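You operate a simulated robot arm through the tools that you are given. There is no shell and no other tool. Be economical: measure what you need, move in short steps, check, and stop when the job is done.

You run a simulated two-armed robot. Do the job below in one go: nothing can be reset, and whatever is moved stays where it is left.

## Task
Put the red gauge block and the grey valve in the blue crate.
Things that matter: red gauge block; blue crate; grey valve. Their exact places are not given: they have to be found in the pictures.

It is judged by the outcome, as a careful person would: the job done as asked, and still so three seconds after it is handed in. It fails if anything else is knocked over, pushed out of place, dropped, spilled or broken.

## Robot
Two 7-joint arms with two-finger parallel grippers on one trunk, on a base that drives. Base frame: it is fixed to the floor where the robot stands at the start and does not move with it; the origin is under the middle of the robot, x ahead of it, y to its left, z up. Units: m, rad, N and s.
The left shoulder is at the start at [0.07, 0.163, 1.095], the right one opposite. With the tool pointing down near the work surface each hand reaches from about 0.4 to 0.88 m from the robot's upright axis, wherever it stands, measured 20 degrees to its own side. Places, roughly: blue crate [1.25, 3, 0.75]; grey valve [-1.5, -1, 1]. Payload 3.43 kg a hand.
The tool frame of a hand sits at the grasp point between the pads (the TCP): z along the fingers, y along the line on which they close. The tips reach 0.034 m beyond it. Largest opening 0.128 m; finger width 0.024, thickness 0.012; the body of the gripper, 0.048 by 0.13 m, starts 0.096 m behind the TCP.
Orientation is that of the tool frame in the base frame, as [roll, pitch, yaw] about the fixed x, y, z axes, in that order (R = Rz(yaw) Ry(pitch) Rx(roll)). With the fingers straight down and closing along the base's y, the tool's x points along the base's -x, its y along +y and its z along -z.

## Interface
- The arms move only by the tool send_rows. It takes "left_commands", "right_commands" or both (then of equal length, played together; a hand with none holds still); each is a list of rows, each an object of numbers (a shift or turn left out is 0, a gripper value left out holds the last): "dx", "dy", "dz": the shift along the base's x, y, z in m; "wx", "wy", "wz": the turn, a rotation vector about the base's x, y, z in degrees; "jaw": the closure, from 0 (fully open) to 1 (shut). In form: [{"dx": .., "dy": .., "dz": .., "wx": .., "wy": .., "wz": .., "jaw": ..}, ...]. A call has 1 to 20 rows; each row is the pose to reach, as a shift and turn from the pose commanded when the call began. Each row takes 0.2 s and may step no farther than 0.05 m and 0.15 rad from the row before; otherwise, or with a gripper value out of range, the whole call is refused. Where a pose cannot be reached the arm comes as near as it can. A force on the tool above 40 N (or 10 N above the force at the start of the call, whichever is more), or a blocked arm, ends the call early, and 0.2 s more pass. The fingers move at their own pace (about 0.153 m/s each) and stop on an object; they squeeze with about 26 N. The grip force told is the motor's: it shows also when the fingers shut on nothing. Time passes only in rows, and 0.2 s behind the last, so rows that repeat a pose let the fingers close. It gives the time, the measured TCP pose, the force on the tool (base axes), the opening and the grip force at its end, in the units of the frame above (readings bear some noise).
- Cameras (640 x 400 px; columns grow to the right, rows downward): "scene" is now at [0.1366, -0.009, 1.3174]; the picture's right is [0.03, -1.00, 0.00], its down [-0.60, -0.02, -0.80] and it looks along [0.80, 0.02, -0.60] (base axes); focal length 253 px, centre (320, 200). "left" rides on the left gripper at [0.076, 0.011, -0.16] in its tool frame; the picture's right is [-0.15, 0.99, 0.00], its down [-0.88, -0.13, -0.46] and it looks along [-0.45, -0.07, 0.89] (tool axes); focal length 234 px, centre (320, 200). "right" rides on the right gripper at [0.076, -0.011, -0.16] in its tool frame; the picture's right is [0.15, 0.99, 0.00], its down [-0.88, 0.13, -0.46] and it looks along [-0.45, 0.07, 0.89] (tool axes); focal length 234 px, centre (320, 200).
- camera(camera): a new picture of that camera. It takes no simulated time.
- move_column(by): slides the trunk up (or, below 0, down) by that many m; the arms and the scene camera ride with it, the base frame stays. It gives what a move gives, with no picture.
- roll_base(legs): drives the robot by 1 to 6 legs, each [ahead, left, turn to the left] in m, m and rad, along the robot's own axes; the way and the turn of a leg run together, so that a leg with both is an arc; at most 1.5 m and 3.142 rad a leg. The arms and the cameras ride along, it lands a little off, and it stops where it bumps. It gives what a move gives.
- pan_tilt(pan, tilt): turns the head with the scene camera to pan (to the left, within 1.501 rad either way) and tilt (down, from -0.506 to 1.204), counted from straight ahead of the robot. It gives what a move gives.
- pixel_to_xyz(camera, pixels): for up to 12 pixels [column, row] of the newest picture of that camera ("zoom" is the newest enlarged one), the place [x, y, z] in the base frame of the surface seen there, good to about 0.002 m, but the place of the scene camera against the robot may be out by one fixed shift of up to 0.018 m in any direction. It takes no simulated time.
- close_up(camera, box): a new picture of the part [left, top, right, bottom] of that camera's present view, enlarged. It takes no simulated time.
- job_done(): hands the job in; it is judged then, once.

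Go step by step. Measure first, check grasps and placings, and put right what went wrong. The budget is 80 turns and 78 pictures, counting those below and the enlarged ones. Unless the task says otherwise, let go and move clear before handing in, and close with one line.

The tools are called as a command line: name --argument value ..., lists and objects as JSON in quotes. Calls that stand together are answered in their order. send_rows: Moves the arms, as the interface text tells. Its arguments: {"type":"object","properties":{"left_commands":{"type":"array","items":{"type":"object","properties":{"dx":{"type":"number"},"dy":{"type":"number"},"dz":{"type":"number"},"wx":{"type":"number"},"wy":{"type":"number"},"wz":{"type":"number"},"jaw":{"type":"number"}}}},"right_commands":{"type":"array","items":{"type":"object","properties":{"dx":{"type":"number"},"dy":{"type":"number"},"dz":{"type":"number"},"wx":{"type":"number"},"wy":{"type":"number"},"wz":{"type":"number"},"jaw":{"type":"number"}}}}},"required":[]} The other tools are called the same way: move_column (by) slides the trunk up or down; roll_base (legs) drives the base; pan_tilt (pan, tilt) turns the head that bears the scene camera; camera (camera) takes a picture; pixel_to_xyz (camera, pixels) gives the place of the surface under pixels of a picture; close_up (camera, box) takes an enlarged picture of a part of a camera's view; job_done () hands the job in.

At the start:

```text
time_s: 0.0
left_ee_pos: [0.6742, 0.3092, 1.0456]
left_orientation: [3.141, -0.001, -3.14]
left_contact_force: [-0.7, 0.7, 0.0]
left_grip_width: 0.128
left_grip_force: 0.1
right_ee_pos: [0.5718, -0.1902, 1.1346]
right_orientation: [3.142, -0.001, 3.141]
right_contact_force: [-1.3, 0.5, 0.9]
right_grip_width: 0.1279
right_grip_force: 0.2
trunk travel left (down, up): [-0.575, 0.365]
robot x, y, heading: [-0.0027, 0.0024, -0.003]
head pan, tilt: [0.026, 0.648]
```

scene: 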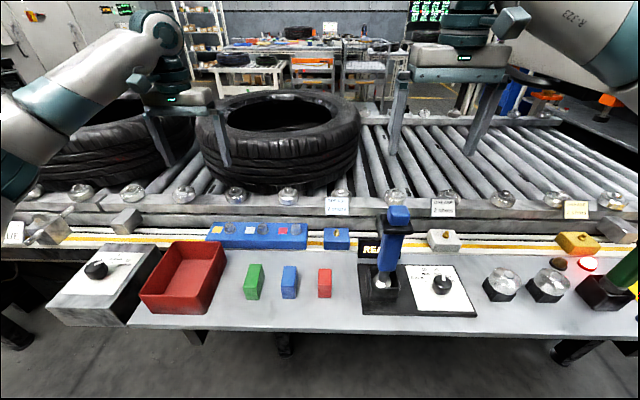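
right: 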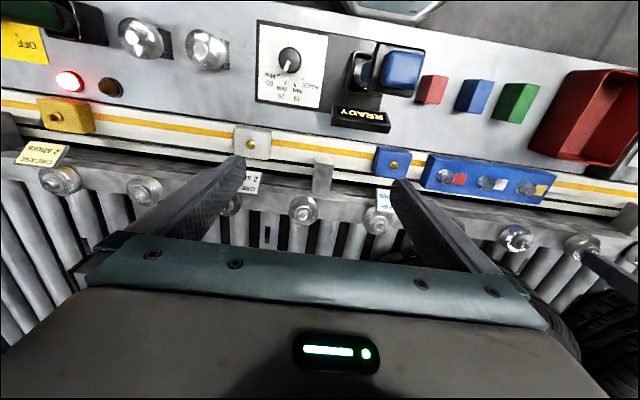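
left: 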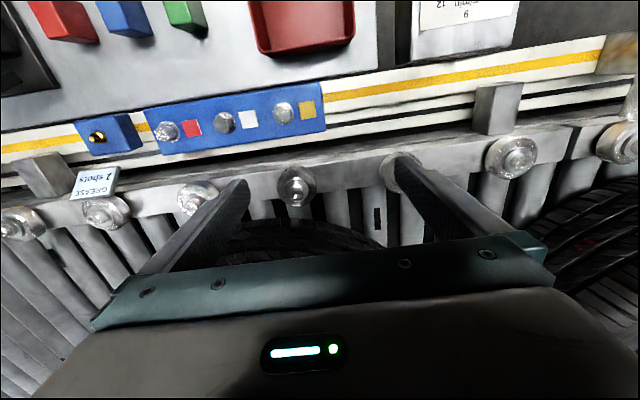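

The scene picture shows a small red block at (324,283) on the panel, with green and blue ones beside it. I'll measure them and enlarge.

pixel_to_xyz --camera "scene" --pixels '[[324, 273], [324, 290], [319, 273], [330, 273], [289, 272], [254, 272], [300, 310], [385, 210], [345, 310], [319, 295], [331, 295]]'

close_up --camera "scene" --box '[220, 220, 420, 345]'

pan_tilt --pan 1.2 --tilt 0.3

camera --camera "scene"

pan_tilt --pan -1.5 --tilt 0.3

camera --camera "scene"

```text
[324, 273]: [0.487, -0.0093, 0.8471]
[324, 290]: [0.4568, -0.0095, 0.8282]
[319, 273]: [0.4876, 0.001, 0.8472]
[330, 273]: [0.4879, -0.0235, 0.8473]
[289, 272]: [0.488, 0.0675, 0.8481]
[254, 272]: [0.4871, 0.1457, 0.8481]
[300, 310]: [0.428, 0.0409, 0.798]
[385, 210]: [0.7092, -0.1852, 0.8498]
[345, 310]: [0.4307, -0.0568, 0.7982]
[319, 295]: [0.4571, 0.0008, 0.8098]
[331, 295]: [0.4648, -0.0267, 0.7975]
```

```text
3.20 times, centred on (320, 282) of scene
```

zoom: 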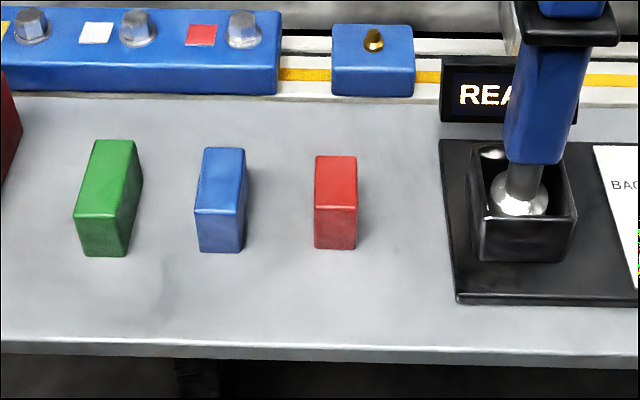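

```text
time_s: 1.4
left_ee_pos: [0.6736, 0.3099, 1.0461]
left_orientation: [-3.141, -0.001, -3.139]
left_contact_force: [0.2, 0.2, -0.1]
left_grip_width: 0.1282
left_grip_force: 0.1
right_ee_pos: [0.5709, -0.1903, 1.135]
right_orientation: [3.14, 0.002, 3.14]
right_contact_force: [-1.0, -0.5, 0.6]
right_grip_width: 0.1282
right_grip_force: 0.1
trunk travel left (down, up): [-0.575, 0.365]
robot x, y, heading: [-0.0011, -0.0008, 0.002]
head pan, tilt: [1.201, 0.3]
```

```text
73 pictures are left
```

scene: 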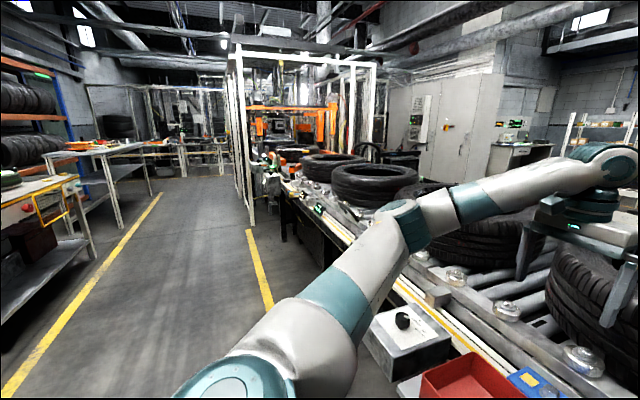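

```text
time_s: 3.8
left_ee_pos: [0.6734, 0.3087, 1.0464]
left_orientation: [-3.141, 0.001, -3.14]
left_contact_force: [0.3, 0.1, 0.1]
left_grip_width: 0.1281
left_grip_force: 0.1
right_ee_pos: [0.5718, -0.1899, 1.135]
right_orientation: [-3.141, -0.001, -3.14]
right_contact_force: [0.5, -0.3, 0.5]
right_grip_width: 0.1281
right_grip_force: 0.0
trunk travel left (down, up): [-0.575, 0.365]
robot x, y, heading: [-0.0005, -0.0002, 0.001]
head pan, tilt: [-1.499, 0.3]
```

```text
72 pictures are left
```

scene: 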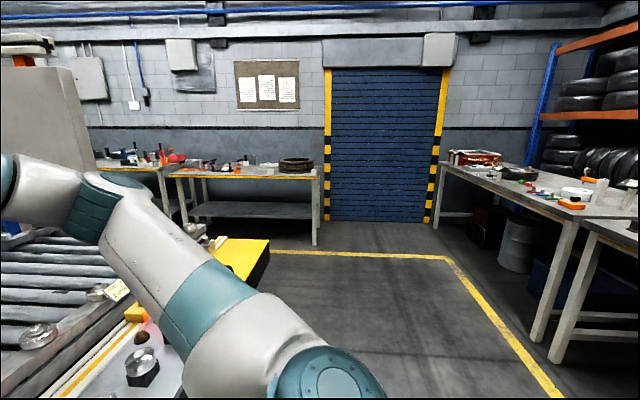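

The red block is about 0.026 wide along y, with its top at z≈0.847. I'll check it with the right wrist camera, since the scene camera may be shifted.

camera --camera "right"

pixel_to_xyz --camera "right" --pixels '[[438, 79], [422, 79], [436, 83], [428, 97], [421, 97], [443, 80], [418, 80], [430, 76], [430, 90], [430, 102], [400, 70], [475, 85]]'

close_up --camera "right" --box '[340, 20, 540, 145]'

```text
71 pictures are left
```

right: 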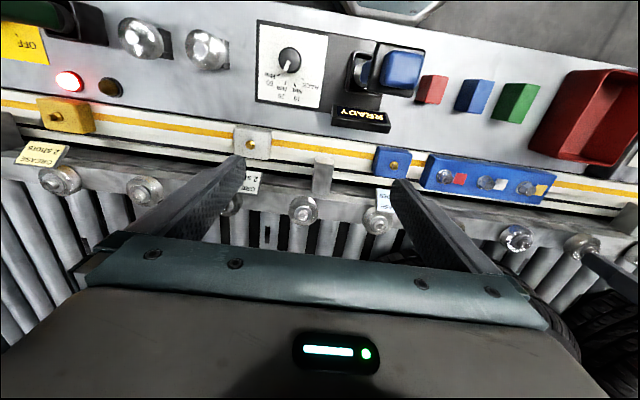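

```text
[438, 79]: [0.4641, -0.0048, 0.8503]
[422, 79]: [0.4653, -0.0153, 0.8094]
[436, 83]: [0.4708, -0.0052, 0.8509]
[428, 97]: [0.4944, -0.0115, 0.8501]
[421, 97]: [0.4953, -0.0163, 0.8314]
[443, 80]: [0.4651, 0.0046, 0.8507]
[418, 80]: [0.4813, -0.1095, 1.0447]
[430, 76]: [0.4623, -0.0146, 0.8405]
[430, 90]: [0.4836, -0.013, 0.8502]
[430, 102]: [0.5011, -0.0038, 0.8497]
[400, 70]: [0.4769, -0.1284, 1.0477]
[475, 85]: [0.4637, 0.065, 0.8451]
```

```text
3.20 times, centred on (440, 82) of right
```

zoom: 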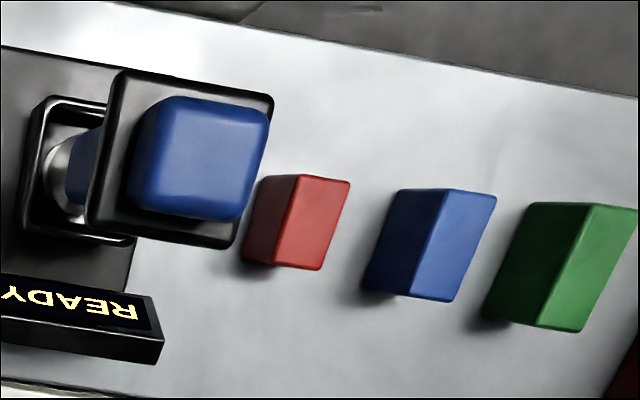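

The joystick knob tops out at z≈1.05 near y≈-0.11, so I'll take the red block with the left hand, coming from the left and closing along y. First I need exact corners from the zoom.

pixel_to_xyz --camera "zoom" --pixels '[[301, 180], [345, 184], [282, 262], [318, 266], [312, 225], [400, 197], [368, 285], [262, 150], [240, 190], [268, 120], [235, 215], [255, 105]]'

camera --camera "left"

pixel_to_xyz --camera "left" --pixels '[[60, 15], [85, 30], [65, 38], [45, 38], [92, 38], [130, 30]]'

```text
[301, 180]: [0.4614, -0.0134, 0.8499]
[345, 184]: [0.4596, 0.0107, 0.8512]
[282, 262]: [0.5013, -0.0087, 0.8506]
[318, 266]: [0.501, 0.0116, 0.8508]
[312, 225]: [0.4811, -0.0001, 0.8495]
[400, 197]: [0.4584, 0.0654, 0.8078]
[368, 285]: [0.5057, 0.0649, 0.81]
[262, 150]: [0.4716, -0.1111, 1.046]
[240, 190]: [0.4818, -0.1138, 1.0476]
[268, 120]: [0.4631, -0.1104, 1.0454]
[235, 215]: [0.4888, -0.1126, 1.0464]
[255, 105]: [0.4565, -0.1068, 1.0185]
```

```text
69 pictures are left
```

left: 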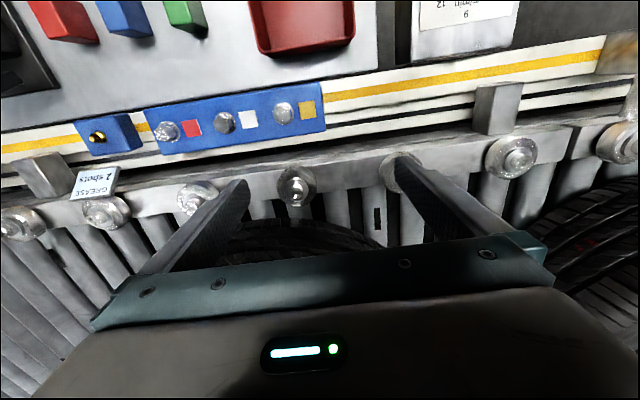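

```text
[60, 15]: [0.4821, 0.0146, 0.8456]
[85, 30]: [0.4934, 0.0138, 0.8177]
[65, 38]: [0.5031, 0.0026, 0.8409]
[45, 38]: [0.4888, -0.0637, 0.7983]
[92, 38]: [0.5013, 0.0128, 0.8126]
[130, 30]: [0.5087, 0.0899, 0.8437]
```

The red block is centred at about (0.482, 0.000), 0.043 × 0.027, top at 0.850. I'll move the right hand aside and bring the left over it with the jaw partly closed.

send_rows --left_commands '[{"dx": -0.024, "dy": -0.0386, "jaw": 0.42}, {"dx": -0.048, "dy": -0.077}, {"dx": -0.072, "dy": -0.116}, {"dx": -0.096, "dy": -0.1545}, {"dx": -0.12, "dy": -0.193, "dz": -0.01}, {"dx": -0.144, "dy": -0.2315, "dz": -0.02}, {"dx": -0.168, "dy": -0.27, "dz": -0.03}, {"dx": -0.1915, "dy": -0.309, "dz": -0.04}, {"dx": -0.1915, "dy": -0.309, "dz": -0.06}, {"dx": -0.1915, "dy": -0.309, "dz": -0.06}]' --right_commands '[{"dy": -0.03, "dz": 0.02}, {"dy": -0.06, "dz": 0.04}, {"dy": -0.09, "dz": 0.05}, {"dy": -0.12, "dz": 0.05}, {"dy": -0.12, "dz": 0.05}, {"dy": -0.12, "dz": 0.05}, {"dy": -0.12, "dz": 0.05}, {"dy": -0.12, "dz": 0.05}, {"dy": -0.12, "dz": 0.05}, {"dy": -0.12, "dz": 0.05}]'

camera --camera "left"

```text
time_s: 6.0
left_ee_pos: [0.4839, -0.0003, 0.9868]
left_orientation: [-3.139, 0.0, -3.139]
left_contact_force: [0.0, -0.2, -0.7]
left_grip_width: 0.0741
left_grip_force: 0.1
right_ee_pos: [0.571, -0.3115, 1.1853]
right_orientation: [3.14, -0.001, 3.141]
right_contact_force: [-0.8, -0.9, -0.3]
right_grip_width: 0.1282
right_grip_force: 0.2
trunk travel left (down, up): [-0.575, 0.365]
robot x, y, heading: [0.0022, -0.0004, 0.0]
head pan, tilt: [-1.499, 0.3]
```

```text
68 pictures are left
```

left: 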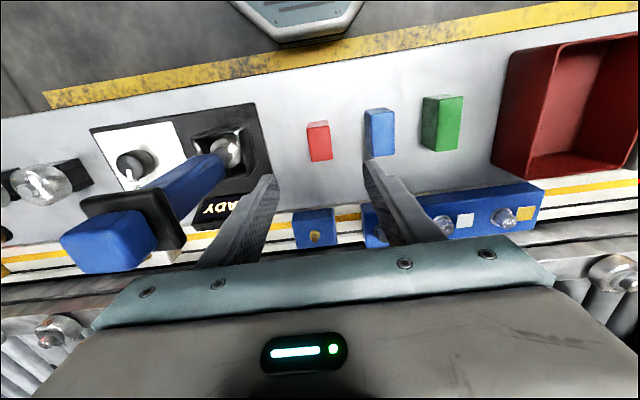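

The hand is over the block (318,140). I'll verify the centre once before descending.

pixel_to_xyz --camera "left" --pixels '[[307, 125], [328, 123], [311, 150], [332, 148], [320, 140], [312, 158], [365, 125], [369, 148]]'

```text
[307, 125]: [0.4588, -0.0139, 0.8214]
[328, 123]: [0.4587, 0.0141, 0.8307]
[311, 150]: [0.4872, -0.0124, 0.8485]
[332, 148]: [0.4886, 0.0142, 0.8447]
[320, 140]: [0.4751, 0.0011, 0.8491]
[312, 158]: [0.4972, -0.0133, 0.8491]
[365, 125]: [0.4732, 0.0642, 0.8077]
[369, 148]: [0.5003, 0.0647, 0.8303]
```

send_rows --left_commands '[{"dz": -0.04}, {"dz": -0.08}, {"dz": -0.12}, {"dz": -0.144}, {"dz": -0.144}, {"dz": -0.144, "jaw": 1}, {"dz": -0.144, "jaw": 1}, {"dz": -0.144, "jaw": 1}, {"dz": -0.144, "jaw": 1}]'

camera --camera "left"

```text
time_s: 8.0
left_ee_pos: [0.4824, -0.0022, 0.8436]
left_orientation: [3.141, -0.001, 3.141]
left_contact_force: [0.0, -0.7, 2.1]
left_grip_width: 0.0297
left_grip_force: 26.0
right_ee_pos: [0.5714, -0.312, 1.1849]
right_orientation: [3.141, 0.0, -3.141]
right_contact_force: [0.0, -0.8, 0.4]
right_grip_width: 0.1278
right_grip_force: 0.0
trunk travel left (down, up): [-0.575, 0.365]
robot x, y, heading: [-0.0009, -0.0002, 0.003]
head pan, tilt: [-1.499, 0.3]
```

```text
67 pictures are left
```

left: 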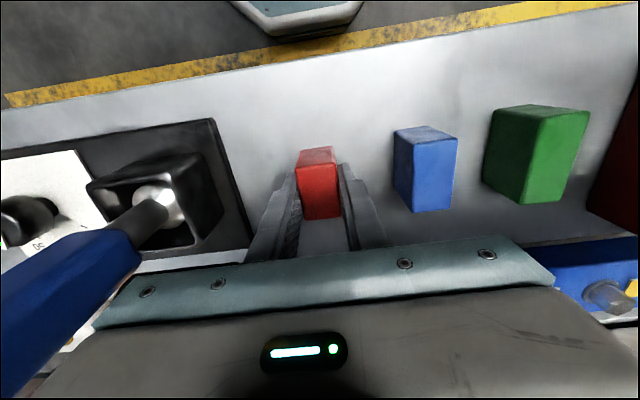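

The red block is held (0.0297 opening, 26 N). Lifting it straight up, clear of everything, then moving slightly left; next I'll look for the valve.

send_rows --left_commands '[{"dz": 0.04}, {"dz": 0.08}, {"dz": 0.12}, {"dz": 0.16}, {"dz": 0.2}, {"dz": 0.24}, {"dz": 0.28}, {"dz": 0.3, "dy": 0.04}, {"dz": 0.3, "dy": 0.08}, {"dz": 0.3, "dy": 0.12}, {"dz": 0.3, "dy": 0.16, "dx": -0.02}, {"dz": 0.3, "dy": 0.2, "dx": -0.04}, {"dz": 0.3, "dy": 0.2, "dx": -0.04}]'

camera --camera "left"

close_up --camera "scene" --box '[420, 130, 640, 268]'

```text
time_s: 10.8
left_ee_pos: [0.4414, 0.197, 1.142]
left_orientation: [3.14, -0.001, 3.141]
left_contact_force: [0.8, -0.8, -2.5]
left_grip_width: 0.0297
left_grip_force: 26.4
right_ee_pos: [0.5724, -0.3117, 1.1831]
right_orientation: [3.141, 0.0, 3.141]
right_contact_force: [0.3, 0.2, -0.5]
right_grip_width: 0.1281
right_grip_force: 0.1
trunk travel left (down, up): [-0.575, 0.365]
robot x, y, heading: [0.0006, -0.0004, -0.002]
head pan, tilt: [-1.499, 0.3]
```

```text
66 pictures are left
```

left: 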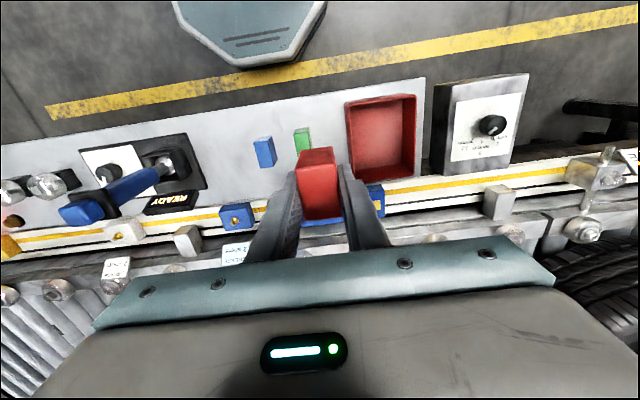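

```text
2.90 times, centred on (530, 199) of scene
```

zoom: 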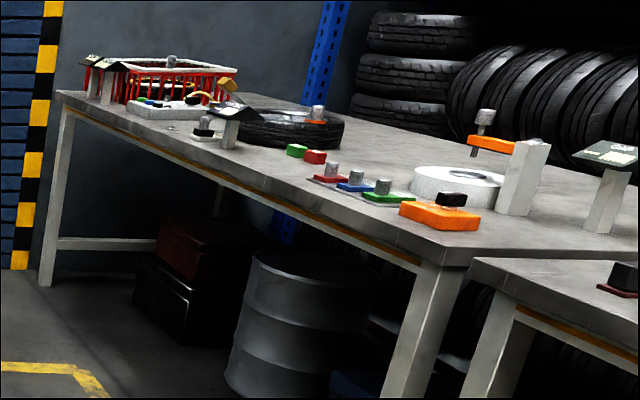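

The block is up and held. The benches behind-right are where the valve should be; I'll measure some points, and then back off and turn.

pixel_to_xyz --camera "zoom" --pixels '[[430, 250], [60, 95], [470, 175], [470, 270], [600, 210], [630, 270], [450, 215], [250, 360]]'

roll_base --legs '[[-0.25, 0, 0], [0, 0, -1.2]]'

camera --camera "scene"

```text
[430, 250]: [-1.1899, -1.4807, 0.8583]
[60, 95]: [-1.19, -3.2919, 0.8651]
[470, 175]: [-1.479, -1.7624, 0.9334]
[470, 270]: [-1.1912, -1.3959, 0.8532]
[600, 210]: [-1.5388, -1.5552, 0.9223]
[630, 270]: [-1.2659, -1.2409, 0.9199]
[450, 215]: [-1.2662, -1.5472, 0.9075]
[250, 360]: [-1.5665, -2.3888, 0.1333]
```

```text
time_s: 15.6
left_ee_pos: [0.0954, -0.3378, 1.1425]
left_orientation: [-3.141, 0.001, 1.95]
left_contact_force: [-0.9, -0.5, -1.8]
left_grip_width: 0.0294
left_grip_force: 26.2
right_ee_pos: [-0.3315, -0.6451, 1.1856]
right_orientation: [3.141, -0.001, 1.95]
right_contact_force: [-0.6, -0.6, 1.1]
right_grip_width: 0.1278
right_grip_force: 0.1
trunk travel left (down, up): [-0.575, 0.365]
robot x, y, heading: [-0.2541, 0.0003, -1.192]
head pan, tilt: [-1.499, 0.3]
```

```text
64 pictures are left
```

scene: 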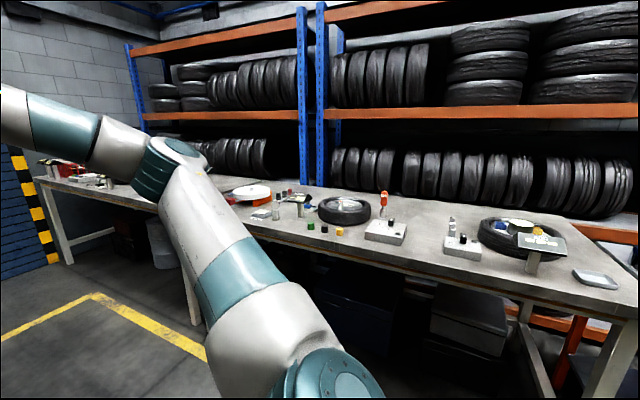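

Now the rear bench is in view, with candidates at (270,205), (384,215) and (455,240). Enlarging.

close_up --camera "scene" --box '[220, 170, 420, 295]'

pixel_to_xyz --camera "zoom" --pixels '[[290, 130], [530, 200], [530, 110], [145, 150], [270, 130], [400, 110], [100, 70], [370, 190]]'

close_up --camera "scene" --box '[420, 190, 640, 328]'

pixel_to_xyz --camera "zoom" --pixels '[[100, 90], [120, 160], [320, 150], [510, 260], [90, 120]]'

```text
3.20 times, centred on (320, 232) of scene
```

zoom: 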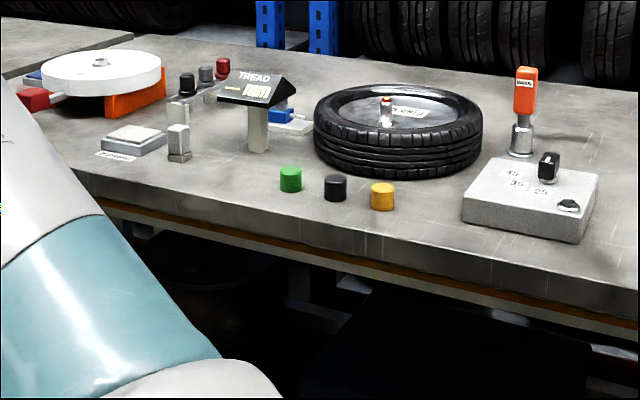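

```text
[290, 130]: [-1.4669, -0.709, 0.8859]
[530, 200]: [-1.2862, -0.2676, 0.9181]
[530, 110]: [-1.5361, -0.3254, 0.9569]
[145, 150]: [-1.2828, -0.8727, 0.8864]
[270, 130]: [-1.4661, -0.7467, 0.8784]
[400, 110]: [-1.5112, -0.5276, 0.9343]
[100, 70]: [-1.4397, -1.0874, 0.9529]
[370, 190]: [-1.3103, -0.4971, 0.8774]
```

```text
2.90 times, centred on (530, 259) of scene
```

zoom: 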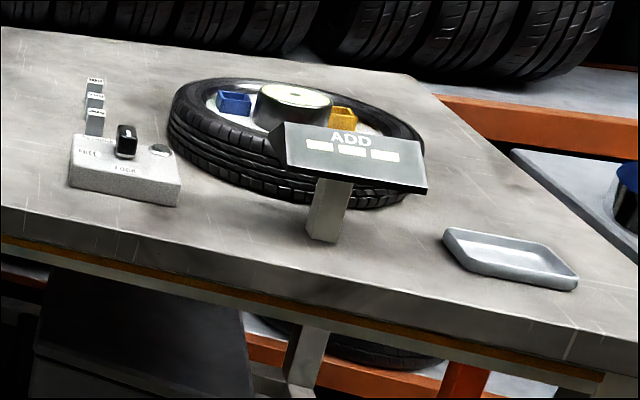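

```text
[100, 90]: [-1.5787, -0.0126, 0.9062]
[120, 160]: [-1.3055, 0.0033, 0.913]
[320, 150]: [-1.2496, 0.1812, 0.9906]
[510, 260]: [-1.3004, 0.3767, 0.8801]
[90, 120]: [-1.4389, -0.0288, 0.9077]
```

The black/grey/red capped items near zoom (187–222,75) on the bench around (-1.45,-0.9) are candidates. I'll turn to face that bench and move alongside for a proper look.

roll_base --legs '[[0, 0, -1.95], [0, 0.95, 0]]'

pan_tilt --pan 0 --tilt 0.45

camera --camera "scene"

close_up --camera "scene" --box '[220, 130, 440, 268]'

```text
time_s: 25.2
left_ee_pos: [-0.6995, -1.1438, 1.1416]
left_orientation: [-3.141, 0.0, -0.014]
left_contact_force: [-0.7, 0.4, -2.3]
left_grip_width: 0.0294
left_grip_force: 25.7
right_ee_pos: [-0.8206, -0.6311, 1.1852]
right_orientation: [3.141, -0.001, -0.014]
right_contact_force: [0.4, 0.0, -1.0]
right_grip_width: 0.1279
right_grip_force: 0.1
trunk travel left (down, up): [-0.575, 0.365]
robot x, y, heading: [-0.2567, -0.9515, 3.126]
head pan, tilt: [-1.499, 0.3]
```

```text
time_s: 26.8
left_ee_pos: [-0.6988, -1.1432, 1.1419]
left_orientation: [3.141, 0.0, -0.014]
left_contact_force: [-0.8, 0.3, -3.1]
left_grip_width: 0.0295
left_grip_force: 26.2
right_ee_pos: [-0.8206, -0.6306, 1.1855]
right_orientation: [-3.141, -0.001, -0.014]
right_contact_force: [-0.1, -0.4, 0.8]
right_grip_width: 0.1283
right_grip_force: 0.0
trunk travel left (down, up): [-0.575, 0.365]
robot x, y, heading: [-0.2522, -0.9495, 3.122]
head pan, tilt: [0.0, 0.45]
```

```text
61 pictures are left
```

scene: 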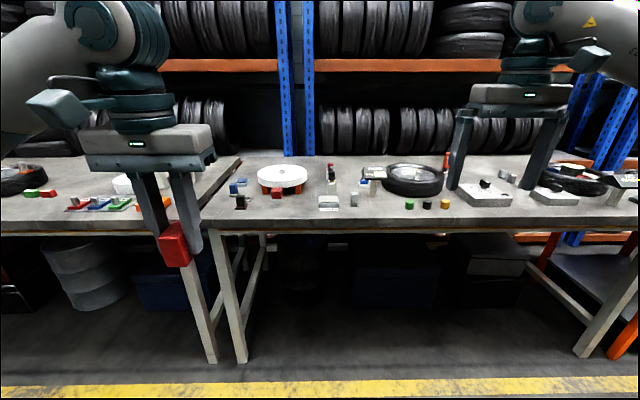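

```text
2.90 times, centred on (330, 199) of scene
```

zoom: 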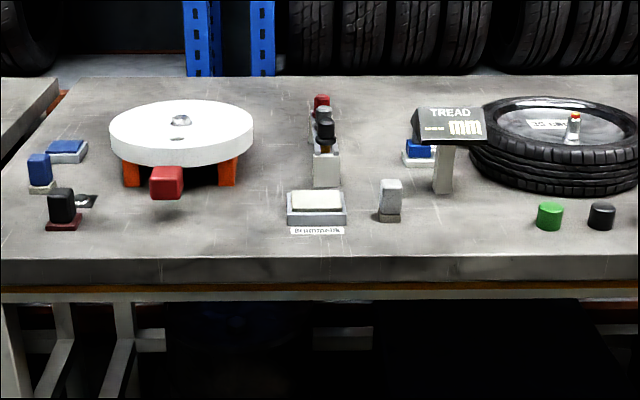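

The grey capped item at zoom (390,200) looks like a valve, with blue and black siblings; there's also a stack at (322,110). Driving closer for a better look.

roll_base --legs '[[0.32, 0, 0.015]]'

camera --camera "scene"

close_up --camera "scene" --box '[200, 140, 440, 290]'

camera --camera "right"

```text
time_s: 28.9
left_ee_pos: [-1.0179, -1.149, 1.1432]
left_orientation: [3.141, 0.0, 0.004]
left_contact_force: [0.0, 0.2, -1.3]
left_grip_width: 0.0295
left_grip_force: 25.9
right_ee_pos: [-1.1489, -0.6399, 1.1844]
right_orientation: [-3.141, 0.0, 0.003]
right_contact_force: [-0.6, -0.5, -0.4]
right_grip_width: 0.1279
right_grip_force: 0.1
trunk travel left (down, up): [-0.575, 0.365]
robot x, y, heading: [-0.5759, -0.9451, -3.136]
head pan, tilt: [0.0, 0.45]
```

```text
59 pictures are left
```

scene: 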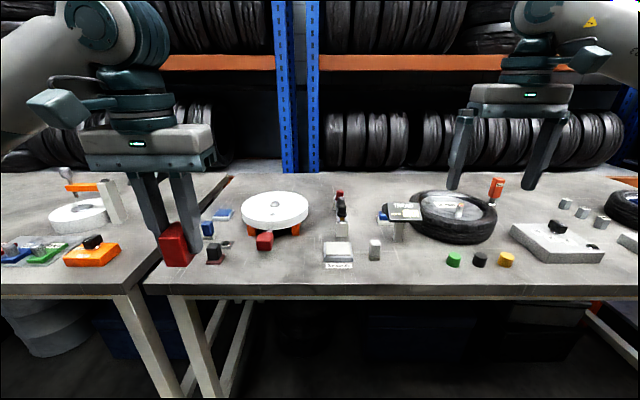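

```text
2.67 times, centred on (320, 215) of scene
```

zoom: 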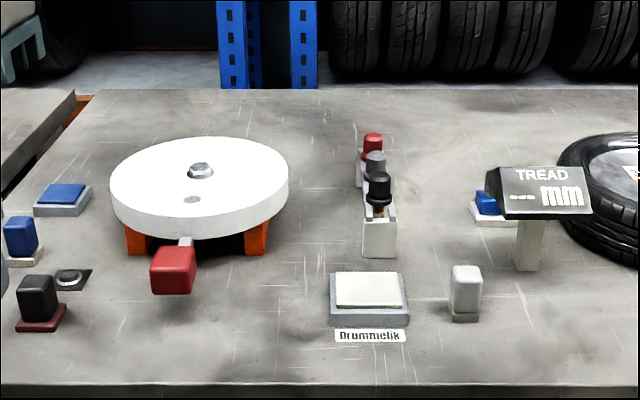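

```text
57 pictures are left
```

right: 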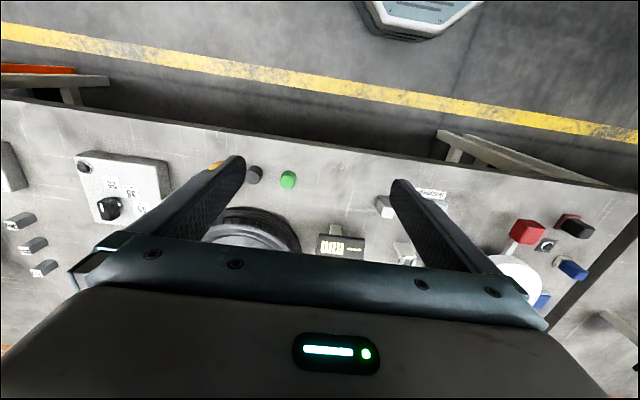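

There's a rack with black, grey and red items at zoom (375,180), plus a separate grey thing at (465,290). I'll zoom tightly on each.

close_up --camera "scene" --box '[316, 175, 396, 225]'

pixel_to_xyz --camera "zoom" --pixels '[[160, 130], [195, 130], [205, 175], [180, 210], [190, 215], [200, 300], [185, 160]]'

close_up --camera "scene" --box '[336, 225, 416, 275]'

pixel_to_xyz --camera "zoom" --pixels '[[310, 100], [310, 160], [310, 195], [285, 200], [330, 200]]'

```text
8.00 times, centred on (356, 200) of scene
```

zoom: 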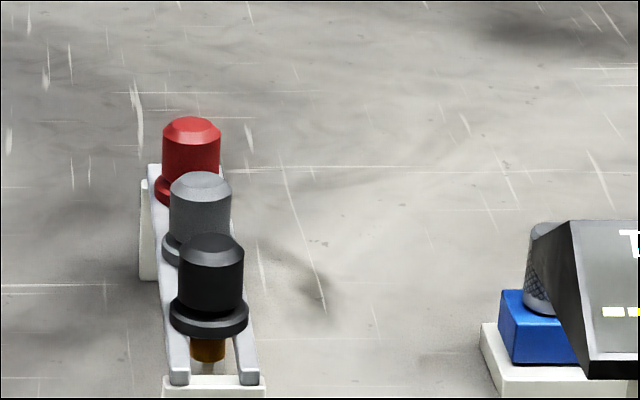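

```text
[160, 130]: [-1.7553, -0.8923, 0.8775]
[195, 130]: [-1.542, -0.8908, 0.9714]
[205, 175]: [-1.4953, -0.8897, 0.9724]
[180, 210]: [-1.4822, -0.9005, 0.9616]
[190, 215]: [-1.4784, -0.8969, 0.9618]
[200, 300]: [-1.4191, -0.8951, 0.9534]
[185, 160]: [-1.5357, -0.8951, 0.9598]
```

```text
8.00 times, centred on (376, 250) of scene
```

zoom: 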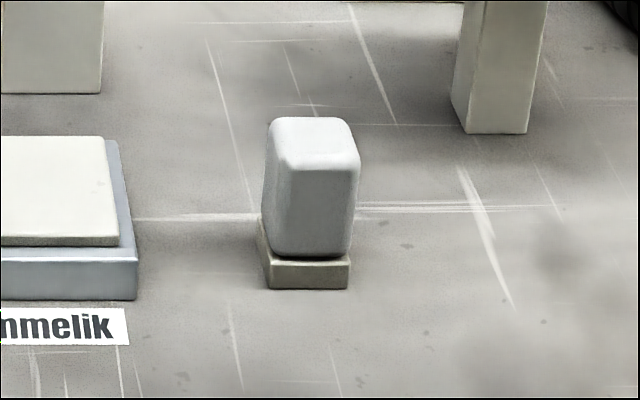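

```text
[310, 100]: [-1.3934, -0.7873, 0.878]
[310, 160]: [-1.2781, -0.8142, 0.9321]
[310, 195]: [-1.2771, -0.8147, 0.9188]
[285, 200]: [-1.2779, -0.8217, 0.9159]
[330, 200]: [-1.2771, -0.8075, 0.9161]
```

The rack holds black, grey and red tyre valves; the grey one is in the middle at about (-1.487,-0.893), top z≈0.973, hanging by its flange on two rails. I'll drive closer and to the left so the right hand can reach it.

roll_base --legs '[[0, 0.12, 0], [0.18, 0, 0]]'

camera --camera "right"

camera --camera "scene"

```text
time_s: 31.3
left_ee_pos: [-1.2017, -1.2679, 1.143]
left_orientation: [3.141, 0.0, 0.003]
left_contact_force: [0.3, 0.3, -1.6]
left_grip_width: 0.0294
left_grip_force: 26.3
right_ee_pos: [-1.3316, -0.7579, 1.1858]
right_orientation: [-3.141, 0.001, 0.004]
right_contact_force: [-0.6, -0.6, 0.0]
right_grip_width: 0.1279
right_grip_force: 0.1
trunk travel left (down, up): [-0.575, 0.365]
robot x, y, heading: [-0.7601, -1.065, -3.137]
head pan, tilt: [0.0, 0.45]
```

```text
54 pictures are left
```

right: 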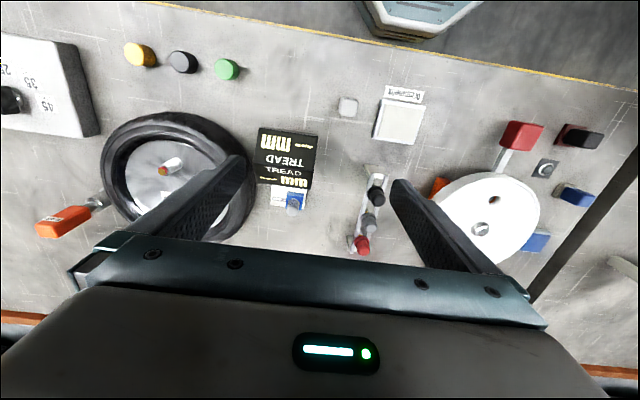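

```text
53 pictures are left
```

scene: 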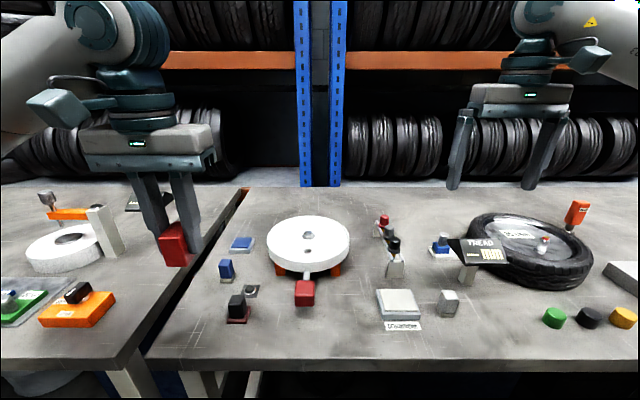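

The right wrist camera sees the rack at (370,215). Zooming for an accurate fix.

close_up --camera "right" --box '[320, 160, 416, 220]'

close_up --camera "right" --box '[320, 200, 416, 260]'

pixel_to_xyz --camera "zoom" --pixels '[[330, 140], [345, 145], [360, 150], [345, 130], [315, 165], [285, 300], [300, 320], [270, 240], [380, 150]]'

```text
6.67 times, centred on (368, 190) of right
```

zoom: 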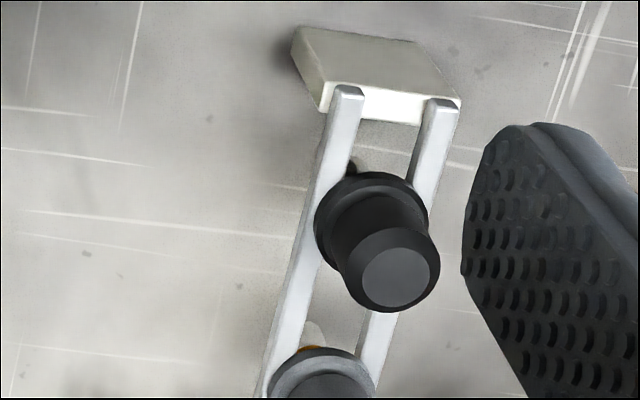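

```text
6.67 times, centred on (368, 230) of right
```

zoom: 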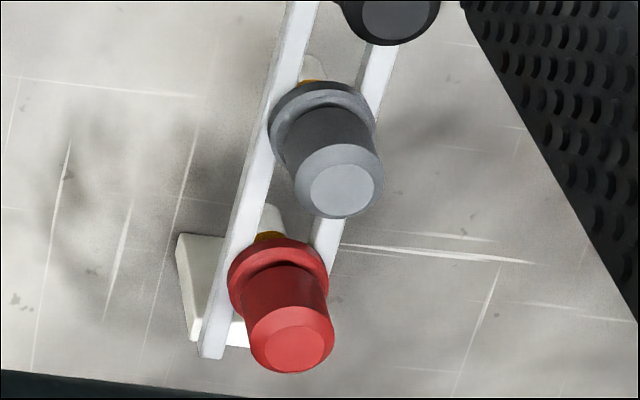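

```text
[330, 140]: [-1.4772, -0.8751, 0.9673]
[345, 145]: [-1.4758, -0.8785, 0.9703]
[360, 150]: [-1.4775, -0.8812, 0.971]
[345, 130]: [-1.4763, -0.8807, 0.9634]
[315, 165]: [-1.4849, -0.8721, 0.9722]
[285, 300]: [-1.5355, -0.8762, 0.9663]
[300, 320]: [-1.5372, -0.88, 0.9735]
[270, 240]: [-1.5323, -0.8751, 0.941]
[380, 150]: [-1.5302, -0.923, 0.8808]
```

pixel_to_xyz --camera "zoom" --pixels '[[342, 190], [312, 185], [372, 185], [340, 212], [345, 168], [272, 125], [372, 130], [320, 88], [240, 260], [292, 345], [400, 15], [260, 150]]'

```text
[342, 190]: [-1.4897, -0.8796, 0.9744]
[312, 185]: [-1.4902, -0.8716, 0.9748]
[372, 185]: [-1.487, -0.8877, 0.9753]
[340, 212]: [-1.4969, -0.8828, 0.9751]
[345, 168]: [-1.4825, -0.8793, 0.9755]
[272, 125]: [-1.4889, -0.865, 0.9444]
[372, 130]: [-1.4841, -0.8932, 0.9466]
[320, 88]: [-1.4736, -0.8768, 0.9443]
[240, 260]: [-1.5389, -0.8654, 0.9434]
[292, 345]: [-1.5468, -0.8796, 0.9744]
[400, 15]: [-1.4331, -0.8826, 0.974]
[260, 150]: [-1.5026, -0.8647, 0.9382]
```

The grey cap is centred at (-1.489,-0.880), top 0.975, flange top ≈0.946. I'll move above it with the jaw at ~0.06 opening.

send_rows --right_commands '[{"dx": -0.0315, "dy": -0.0244, "jaw": 0.5}, {"dx": -0.063, "dy": -0.0488}, {"dx": -0.0945, "dy": -0.0732}, {"dx": -0.126, "dy": -0.0977}, {"dx": -0.1576, "dy": -0.1221}, {"dx": -0.1576, "dy": -0.1221, "dz": -0.04}, {"dx": -0.1576, "dy": -0.1221, "dz": -0.08}, {"dx": -0.1576, "dy": -0.1221, "dz": -0.12}, {"dx": -0.1576, "dy": -0.1221, "dz": -0.12}]'

camera --camera "right"

close_up --camera "right" --box '[240, 100, 400, 200]'

```text
time_s: 33.3
left_ee_pos: [-1.1992, -1.2674, 1.1426]
left_orientation: [-3.142, 0.002, 0.004]
left_contact_force: [0.7, 0.6, -1.4]
left_grip_width: 0.0295
left_grip_force: 26.2
right_ee_pos: [-1.4901, -0.8816, 1.0647]
right_orientation: [-3.14, 0.0, 0.003]
right_contact_force: [-0.3, 0.3, 0.0]
right_grip_width: 0.0642
right_grip_force: 0.0
trunk travel left (down, up): [-0.575, 0.365]
robot x, y, heading: [-0.761, -1.0659, -3.143]
head pan, tilt: [0.0, 0.45]
```

```text
50 pictures are left
```

right: 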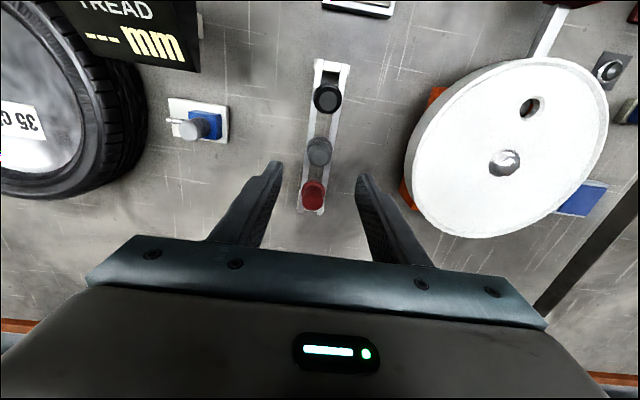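

```text
4.00 times, centred on (320, 150) of right
```

zoom: 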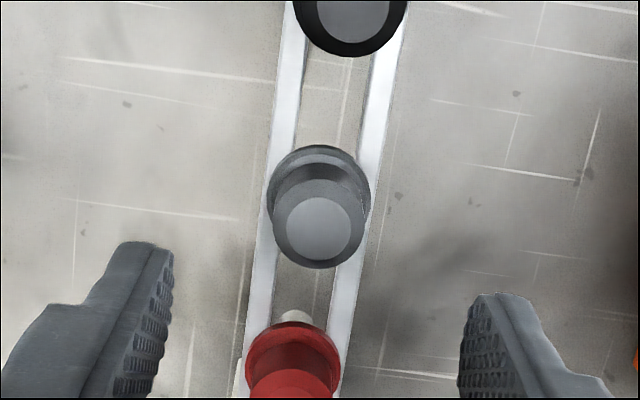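

pixel_to_xyz --camera "zoom" --pixels '[[318, 228], [288, 228], [348, 228], [318, 200], [318, 252], [318, 150], [270, 195], [368, 195], [260, 250], [355, 240]]'

```text
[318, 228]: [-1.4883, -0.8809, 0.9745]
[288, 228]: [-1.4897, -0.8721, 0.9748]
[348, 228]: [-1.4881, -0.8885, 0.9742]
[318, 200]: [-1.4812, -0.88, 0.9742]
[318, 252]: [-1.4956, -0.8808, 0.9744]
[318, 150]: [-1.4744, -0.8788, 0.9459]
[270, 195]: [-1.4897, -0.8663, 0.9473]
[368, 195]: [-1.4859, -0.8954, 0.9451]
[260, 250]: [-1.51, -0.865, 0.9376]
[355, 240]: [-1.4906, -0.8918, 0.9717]
```

Aligned with the cap centre (-1.4885,-0.8805). Descending so the tips end just above the flange, then closing.

send_rows --right_commands '[{"dz": -0.03, "dx": 0.001}, {"dz": -0.06, "dx": 0.001}, {"dz": -0.082, "dx": 0.001}, {"dz": -0.082, "dx": 0.001}, {"dz": -0.082, "dx": 0.001, "jaw": 1}, {"dz": -0.082, "dx": 0.001, "jaw": 1}, {"dz": -0.082, "dx": 0.001, "jaw": 1}, {"dz": -0.082, "dx": 0.001, "jaw": 1}]'

close_up --camera "right" --box '[220, 80, 420, 205]'

```text
time_s: 35.1
left_ee_pos: [-1.2019, -1.2662, 1.1432]
left_orientation: [3.141, -0.001, 0.004]
left_contact_force: [0.2, 0.0, -1.8]
left_grip_width: 0.0294
left_grip_force: 26.2
right_ee_pos: [-1.4899, -0.8792, 0.9829]
right_orientation: [-3.141, -0.001, 0.003]
right_contact_force: [-0.4, 0.5, -0.5]
right_grip_width: 0.0246
right_grip_force: 25.8
trunk travel left (down, up): [-0.575, 0.365]
robot x, y, heading: [-0.7604, -1.0676, -3.141]
head pan, tilt: [0.0, 0.45]
```

```text
3.20 times, centred on (320, 142) of right
```

zoom: 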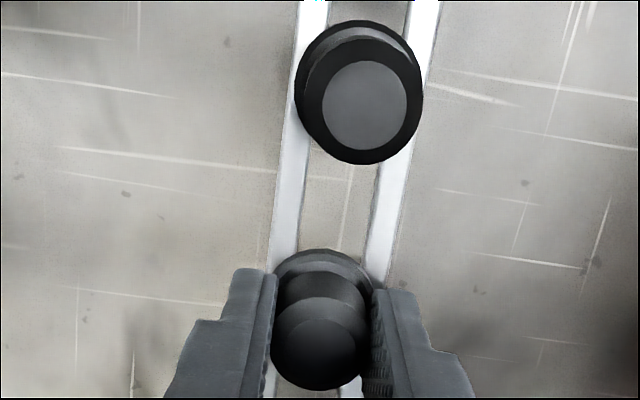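

The grey cap is gripped (0.0246, 26 N). Lifting straight up slowly, then retracting.

send_rows --right_commands '[{"dz": 0.015}, {"dz": 0.03}, {"dz": 0.05}, {"dz": 0.075}, {"dz": 0.1}, {"dz": 0.14}, {"dz": 0.18}, {"dz": 0.2}, {"dz": 0.2}]'

camera --camera "right"

camera --camera "scene"

```text
time_s: 37.1
left_ee_pos: [-1.2021, -1.2682, 1.1416]
left_orientation: [3.141, -0.001, 0.003]
left_contact_force: [0.5, 0.6, -1.6]
left_grip_width: 0.0295
left_grip_force: 25.7
right_ee_pos: [-1.4906, -0.88, 1.1825]
right_orientation: [3.141, -0.001, 0.004]
right_contact_force: [-0.4, 0.1, -1.2]
right_grip_width: 0.0244
right_grip_force: 26.3
trunk travel left (down, up): [-0.575, 0.365]
robot x, y, heading: [-0.7601, -1.0693, -3.141]
head pan, tilt: [0.0, 0.45]
```

```text
47 pictures are left
```

right: 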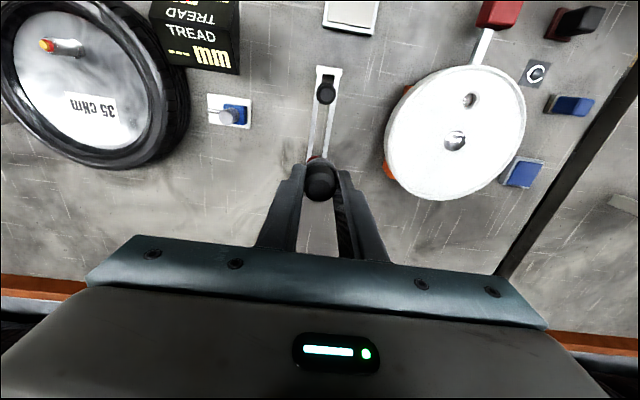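

```text
46 pictures are left
```

scene: 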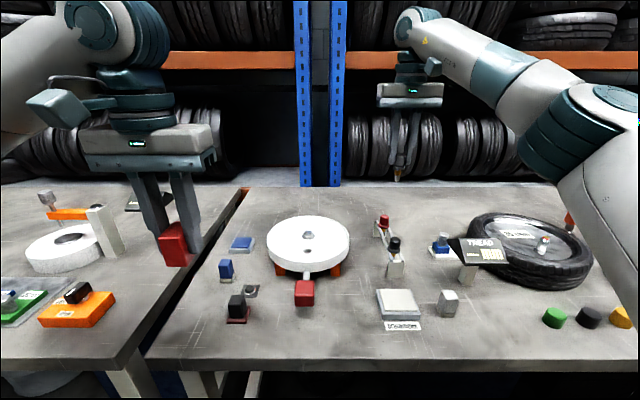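

The valve is out and held; the black and red ones remain. I'll retract the right hand, back off, turn to +y and look for the crate.

send_rows --right_commands '[{"dx": 0.05}, {"dx": 0.1}, {"dx": 0.15}, {"dx": 0.2}, {"dx": 0.25, "dy": 0.0}, {"dx": 0.25, "dy": 0.04}, {"dx": 0.25, "dy": 0.04}]'

roll_base --legs '[[-0.4, 0, 0], [0, 0, -1.571]]'

pan_tilt --pan 0 --tilt 0.3

camera --camera "scene"

```text
time_s: 38.7
left_ee_pos: [-1.202, -1.2691, 1.1431]
left_orientation: [-3.141, -0.001, 0.003]
left_contact_force: [-1.2, -1.2, -1.2]
left_grip_width: 0.0295
left_grip_force: 25.5
right_ee_pos: [-1.2398, -0.841, 1.1844]
right_orientation: [-3.138, 0.0, 0.004]
right_contact_force: [-0.3, -0.1, -0.1]
right_grip_width: 0.0243
right_grip_force: 26.5
trunk travel left (down, up): [-0.575, 0.365]
robot x, y, heading: [-0.7596, -1.0699, -3.133]
head pan, tilt: [0.0, 0.45]
```

```text
time_s: 45.0
left_ee_pos: [-0.5606, -0.6282, 1.1433]
left_orientation: [3.142, -0.001, -1.555]
left_contact_force: [-0.5, 1.7, -1.5]
left_grip_width: 0.0295
left_grip_force: 25.9
right_ee_pos: [-0.1341, -0.5853, 1.1849]
right_orientation: [3.141, 0.001, -1.556]
right_contact_force: [-0.8, 0.9, 0.3]
right_grip_width: 0.0242
right_grip_force: 26.4
trunk travel left (down, up): [-0.575, 0.365]
robot x, y, heading: [-0.3588, -1.0662, 1.584]
head pan, tilt: [0.0, 0.45]
```

```text
time_s: 45.7
left_ee_pos: [-0.5609, -0.6286, 1.1427]
left_orientation: [3.141, 0.001, -1.555]
left_contact_force: [0.5, -0.7, -1.3]
left_grip_width: 0.0296
left_grip_force: 26.1
right_ee_pos: [-0.1358, -0.586, 1.1845]
right_orientation: [-3.14, 0.0, -1.557]
right_contact_force: [-0.2, 0.1, -0.2]
right_grip_width: 0.0244
right_grip_force: 25.9
trunk travel left (down, up): [-0.575, 0.365]
robot x, y, heading: [-0.3543, -1.0681, 1.586]
head pan, tilt: [0.0, 0.3]
```

```text
45 pictures are left
```

scene: 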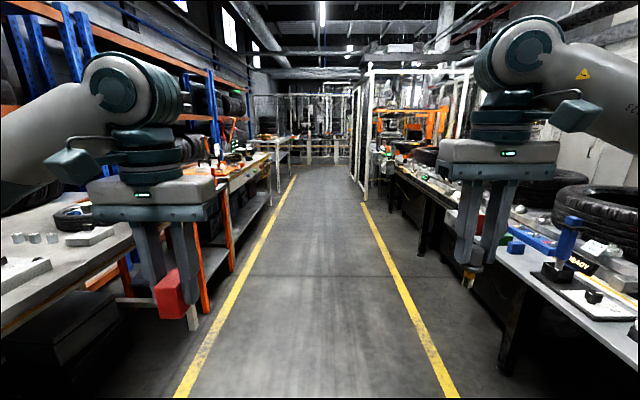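

The aisle ahead is clear. I'll drive up it ~2.6 m and look toward the crate at the right.

roll_base --legs '[[1.3, 0, -0.015], [1.3, 0, 0]]'

pan_tilt --pan -0.7 --tilt 0.3

camera --camera "scene"

```text
time_s: 58.4
left_ee_pos: [-0.6292, 1.9741, 1.1437]
left_orientation: [-3.14, 0.0, -1.546]
left_contact_force: [0.3, 0.0, -2.2]
left_grip_width: 0.0294
left_grip_force: 26.0
right_ee_pos: [-0.2029, 2.0185, 1.1844]
right_orientation: [3.139, 0.001, -1.548]
right_contact_force: [0.2, -0.9, -1.2]
right_grip_width: 0.0243
right_grip_force: 25.7
trunk travel left (down, up): [-0.575, 0.365]
robot x, y, heading: [-0.4242, 1.5406, 1.592]
head pan, tilt: [0.0, 0.3]
```

```text
time_s: 59.5
left_ee_pos: [-0.6295, 1.9723, 1.1429]
left_orientation: [-3.141, 0.001, -1.546]
left_contact_force: [0.6, -0.1, -2.5]
left_grip_width: 0.0296
left_grip_force: 26.0
right_ee_pos: [-0.2024, 2.0188, 1.1847]
right_orientation: [3.141, 0.0, -1.549]
right_contact_force: [-1.0, -0.4, 0.0]
right_grip_width: 0.0245
right_grip_force: 26.1
trunk travel left (down, up): [-0.575, 0.365]
robot x, y, heading: [-0.4199, 1.5376, 1.595]
head pan, tilt: [-0.7, 0.3]
```

```text
44 pictures are left
```

scene: 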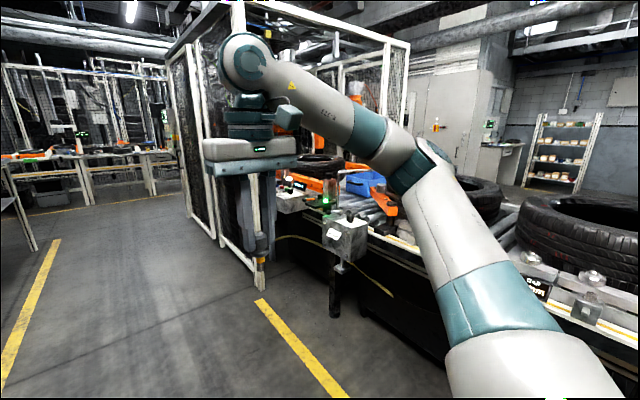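

A blue crate shows at (360,185), on the conveyor. Zooming and measuring it and the obstacles.

close_up --camera "scene" --box '[270, 140, 430, 240]'

pixel_to_xyz --camera "scene" --pixels '[[345, 185], [362, 182], [380, 180], [360, 195], [345, 235], [340, 300], [290, 200], [240, 240], [235, 60], [400, 230], [430, 320], [385, 205]]'

```text
4.00 times, centred on (350, 190) of scene
```

zoom: 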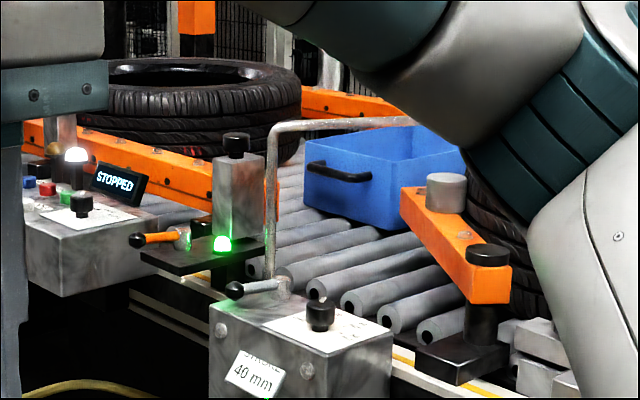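

```text
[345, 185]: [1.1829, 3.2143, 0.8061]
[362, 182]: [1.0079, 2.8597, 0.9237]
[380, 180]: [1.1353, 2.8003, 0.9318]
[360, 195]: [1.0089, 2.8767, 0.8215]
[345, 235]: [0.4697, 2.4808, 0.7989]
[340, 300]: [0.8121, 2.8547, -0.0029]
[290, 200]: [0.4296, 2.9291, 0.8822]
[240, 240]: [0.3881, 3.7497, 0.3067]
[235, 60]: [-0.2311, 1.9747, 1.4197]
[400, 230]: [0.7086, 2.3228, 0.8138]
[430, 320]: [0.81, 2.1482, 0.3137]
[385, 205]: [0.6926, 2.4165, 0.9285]
```

The crate is around x 1.0–1.3, y 2.65–3.0, rim z≈0.93, with fixtures in front of the conveyor near x≈0.45–0.7. I'll drive alongside and face it.

roll_base --legs '[[1.25, 0, 0], [0, 0, -1.592]]'

pan_tilt --pan 0 --tilt 0.45

camera --camera "scene"

```text
time_s: 69.7
left_ee_pos: [-0.0484, 3.0334, 1.1433]
left_orientation: [3.141, 0.0, -3.077]
left_contact_force: [0.6, -0.3, -2.0]
left_grip_width: 0.0296
left_grip_force: 26.1
right_ee_pos: [0.0165, 2.6085, 1.1849]
right_orientation: [-3.141, 0.001, -3.077]
right_contact_force: [0.2, 0.8, 0.5]
right_grip_width: 0.0244
right_grip_force: 25.8
trunk travel left (down, up): [-0.575, 0.365]
robot x, y, heading: [-0.4739, 2.8044, 0.061]
head pan, tilt: [-0.7, 0.3]
```

```text
time_s: 70.8
left_ee_pos: [-0.0466, 3.0323, 1.143]
left_orientation: [3.141, 0.0, -3.075]
left_contact_force: [1.0, 0.1, -1.4]
left_grip_width: 0.0294
left_grip_force: 25.7
right_ee_pos: [0.0172, 2.6091, 1.1839]
right_orientation: [-3.141, -0.001, -3.075]
right_contact_force: [-0.3, 0.2, -0.3]
right_grip_width: 0.0243
right_grip_force: 26.0
trunk travel left (down, up): [-0.575, 0.365]
robot x, y, heading: [-0.4746, 2.8061, 0.063]
head pan, tilt: [0.0, 0.45]
```

```text
42 pictures are left
```

scene: 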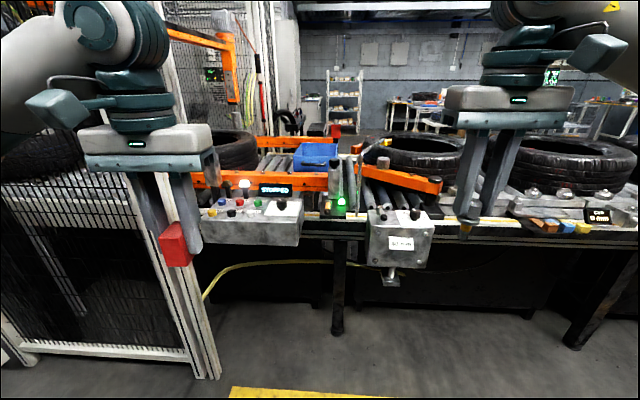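

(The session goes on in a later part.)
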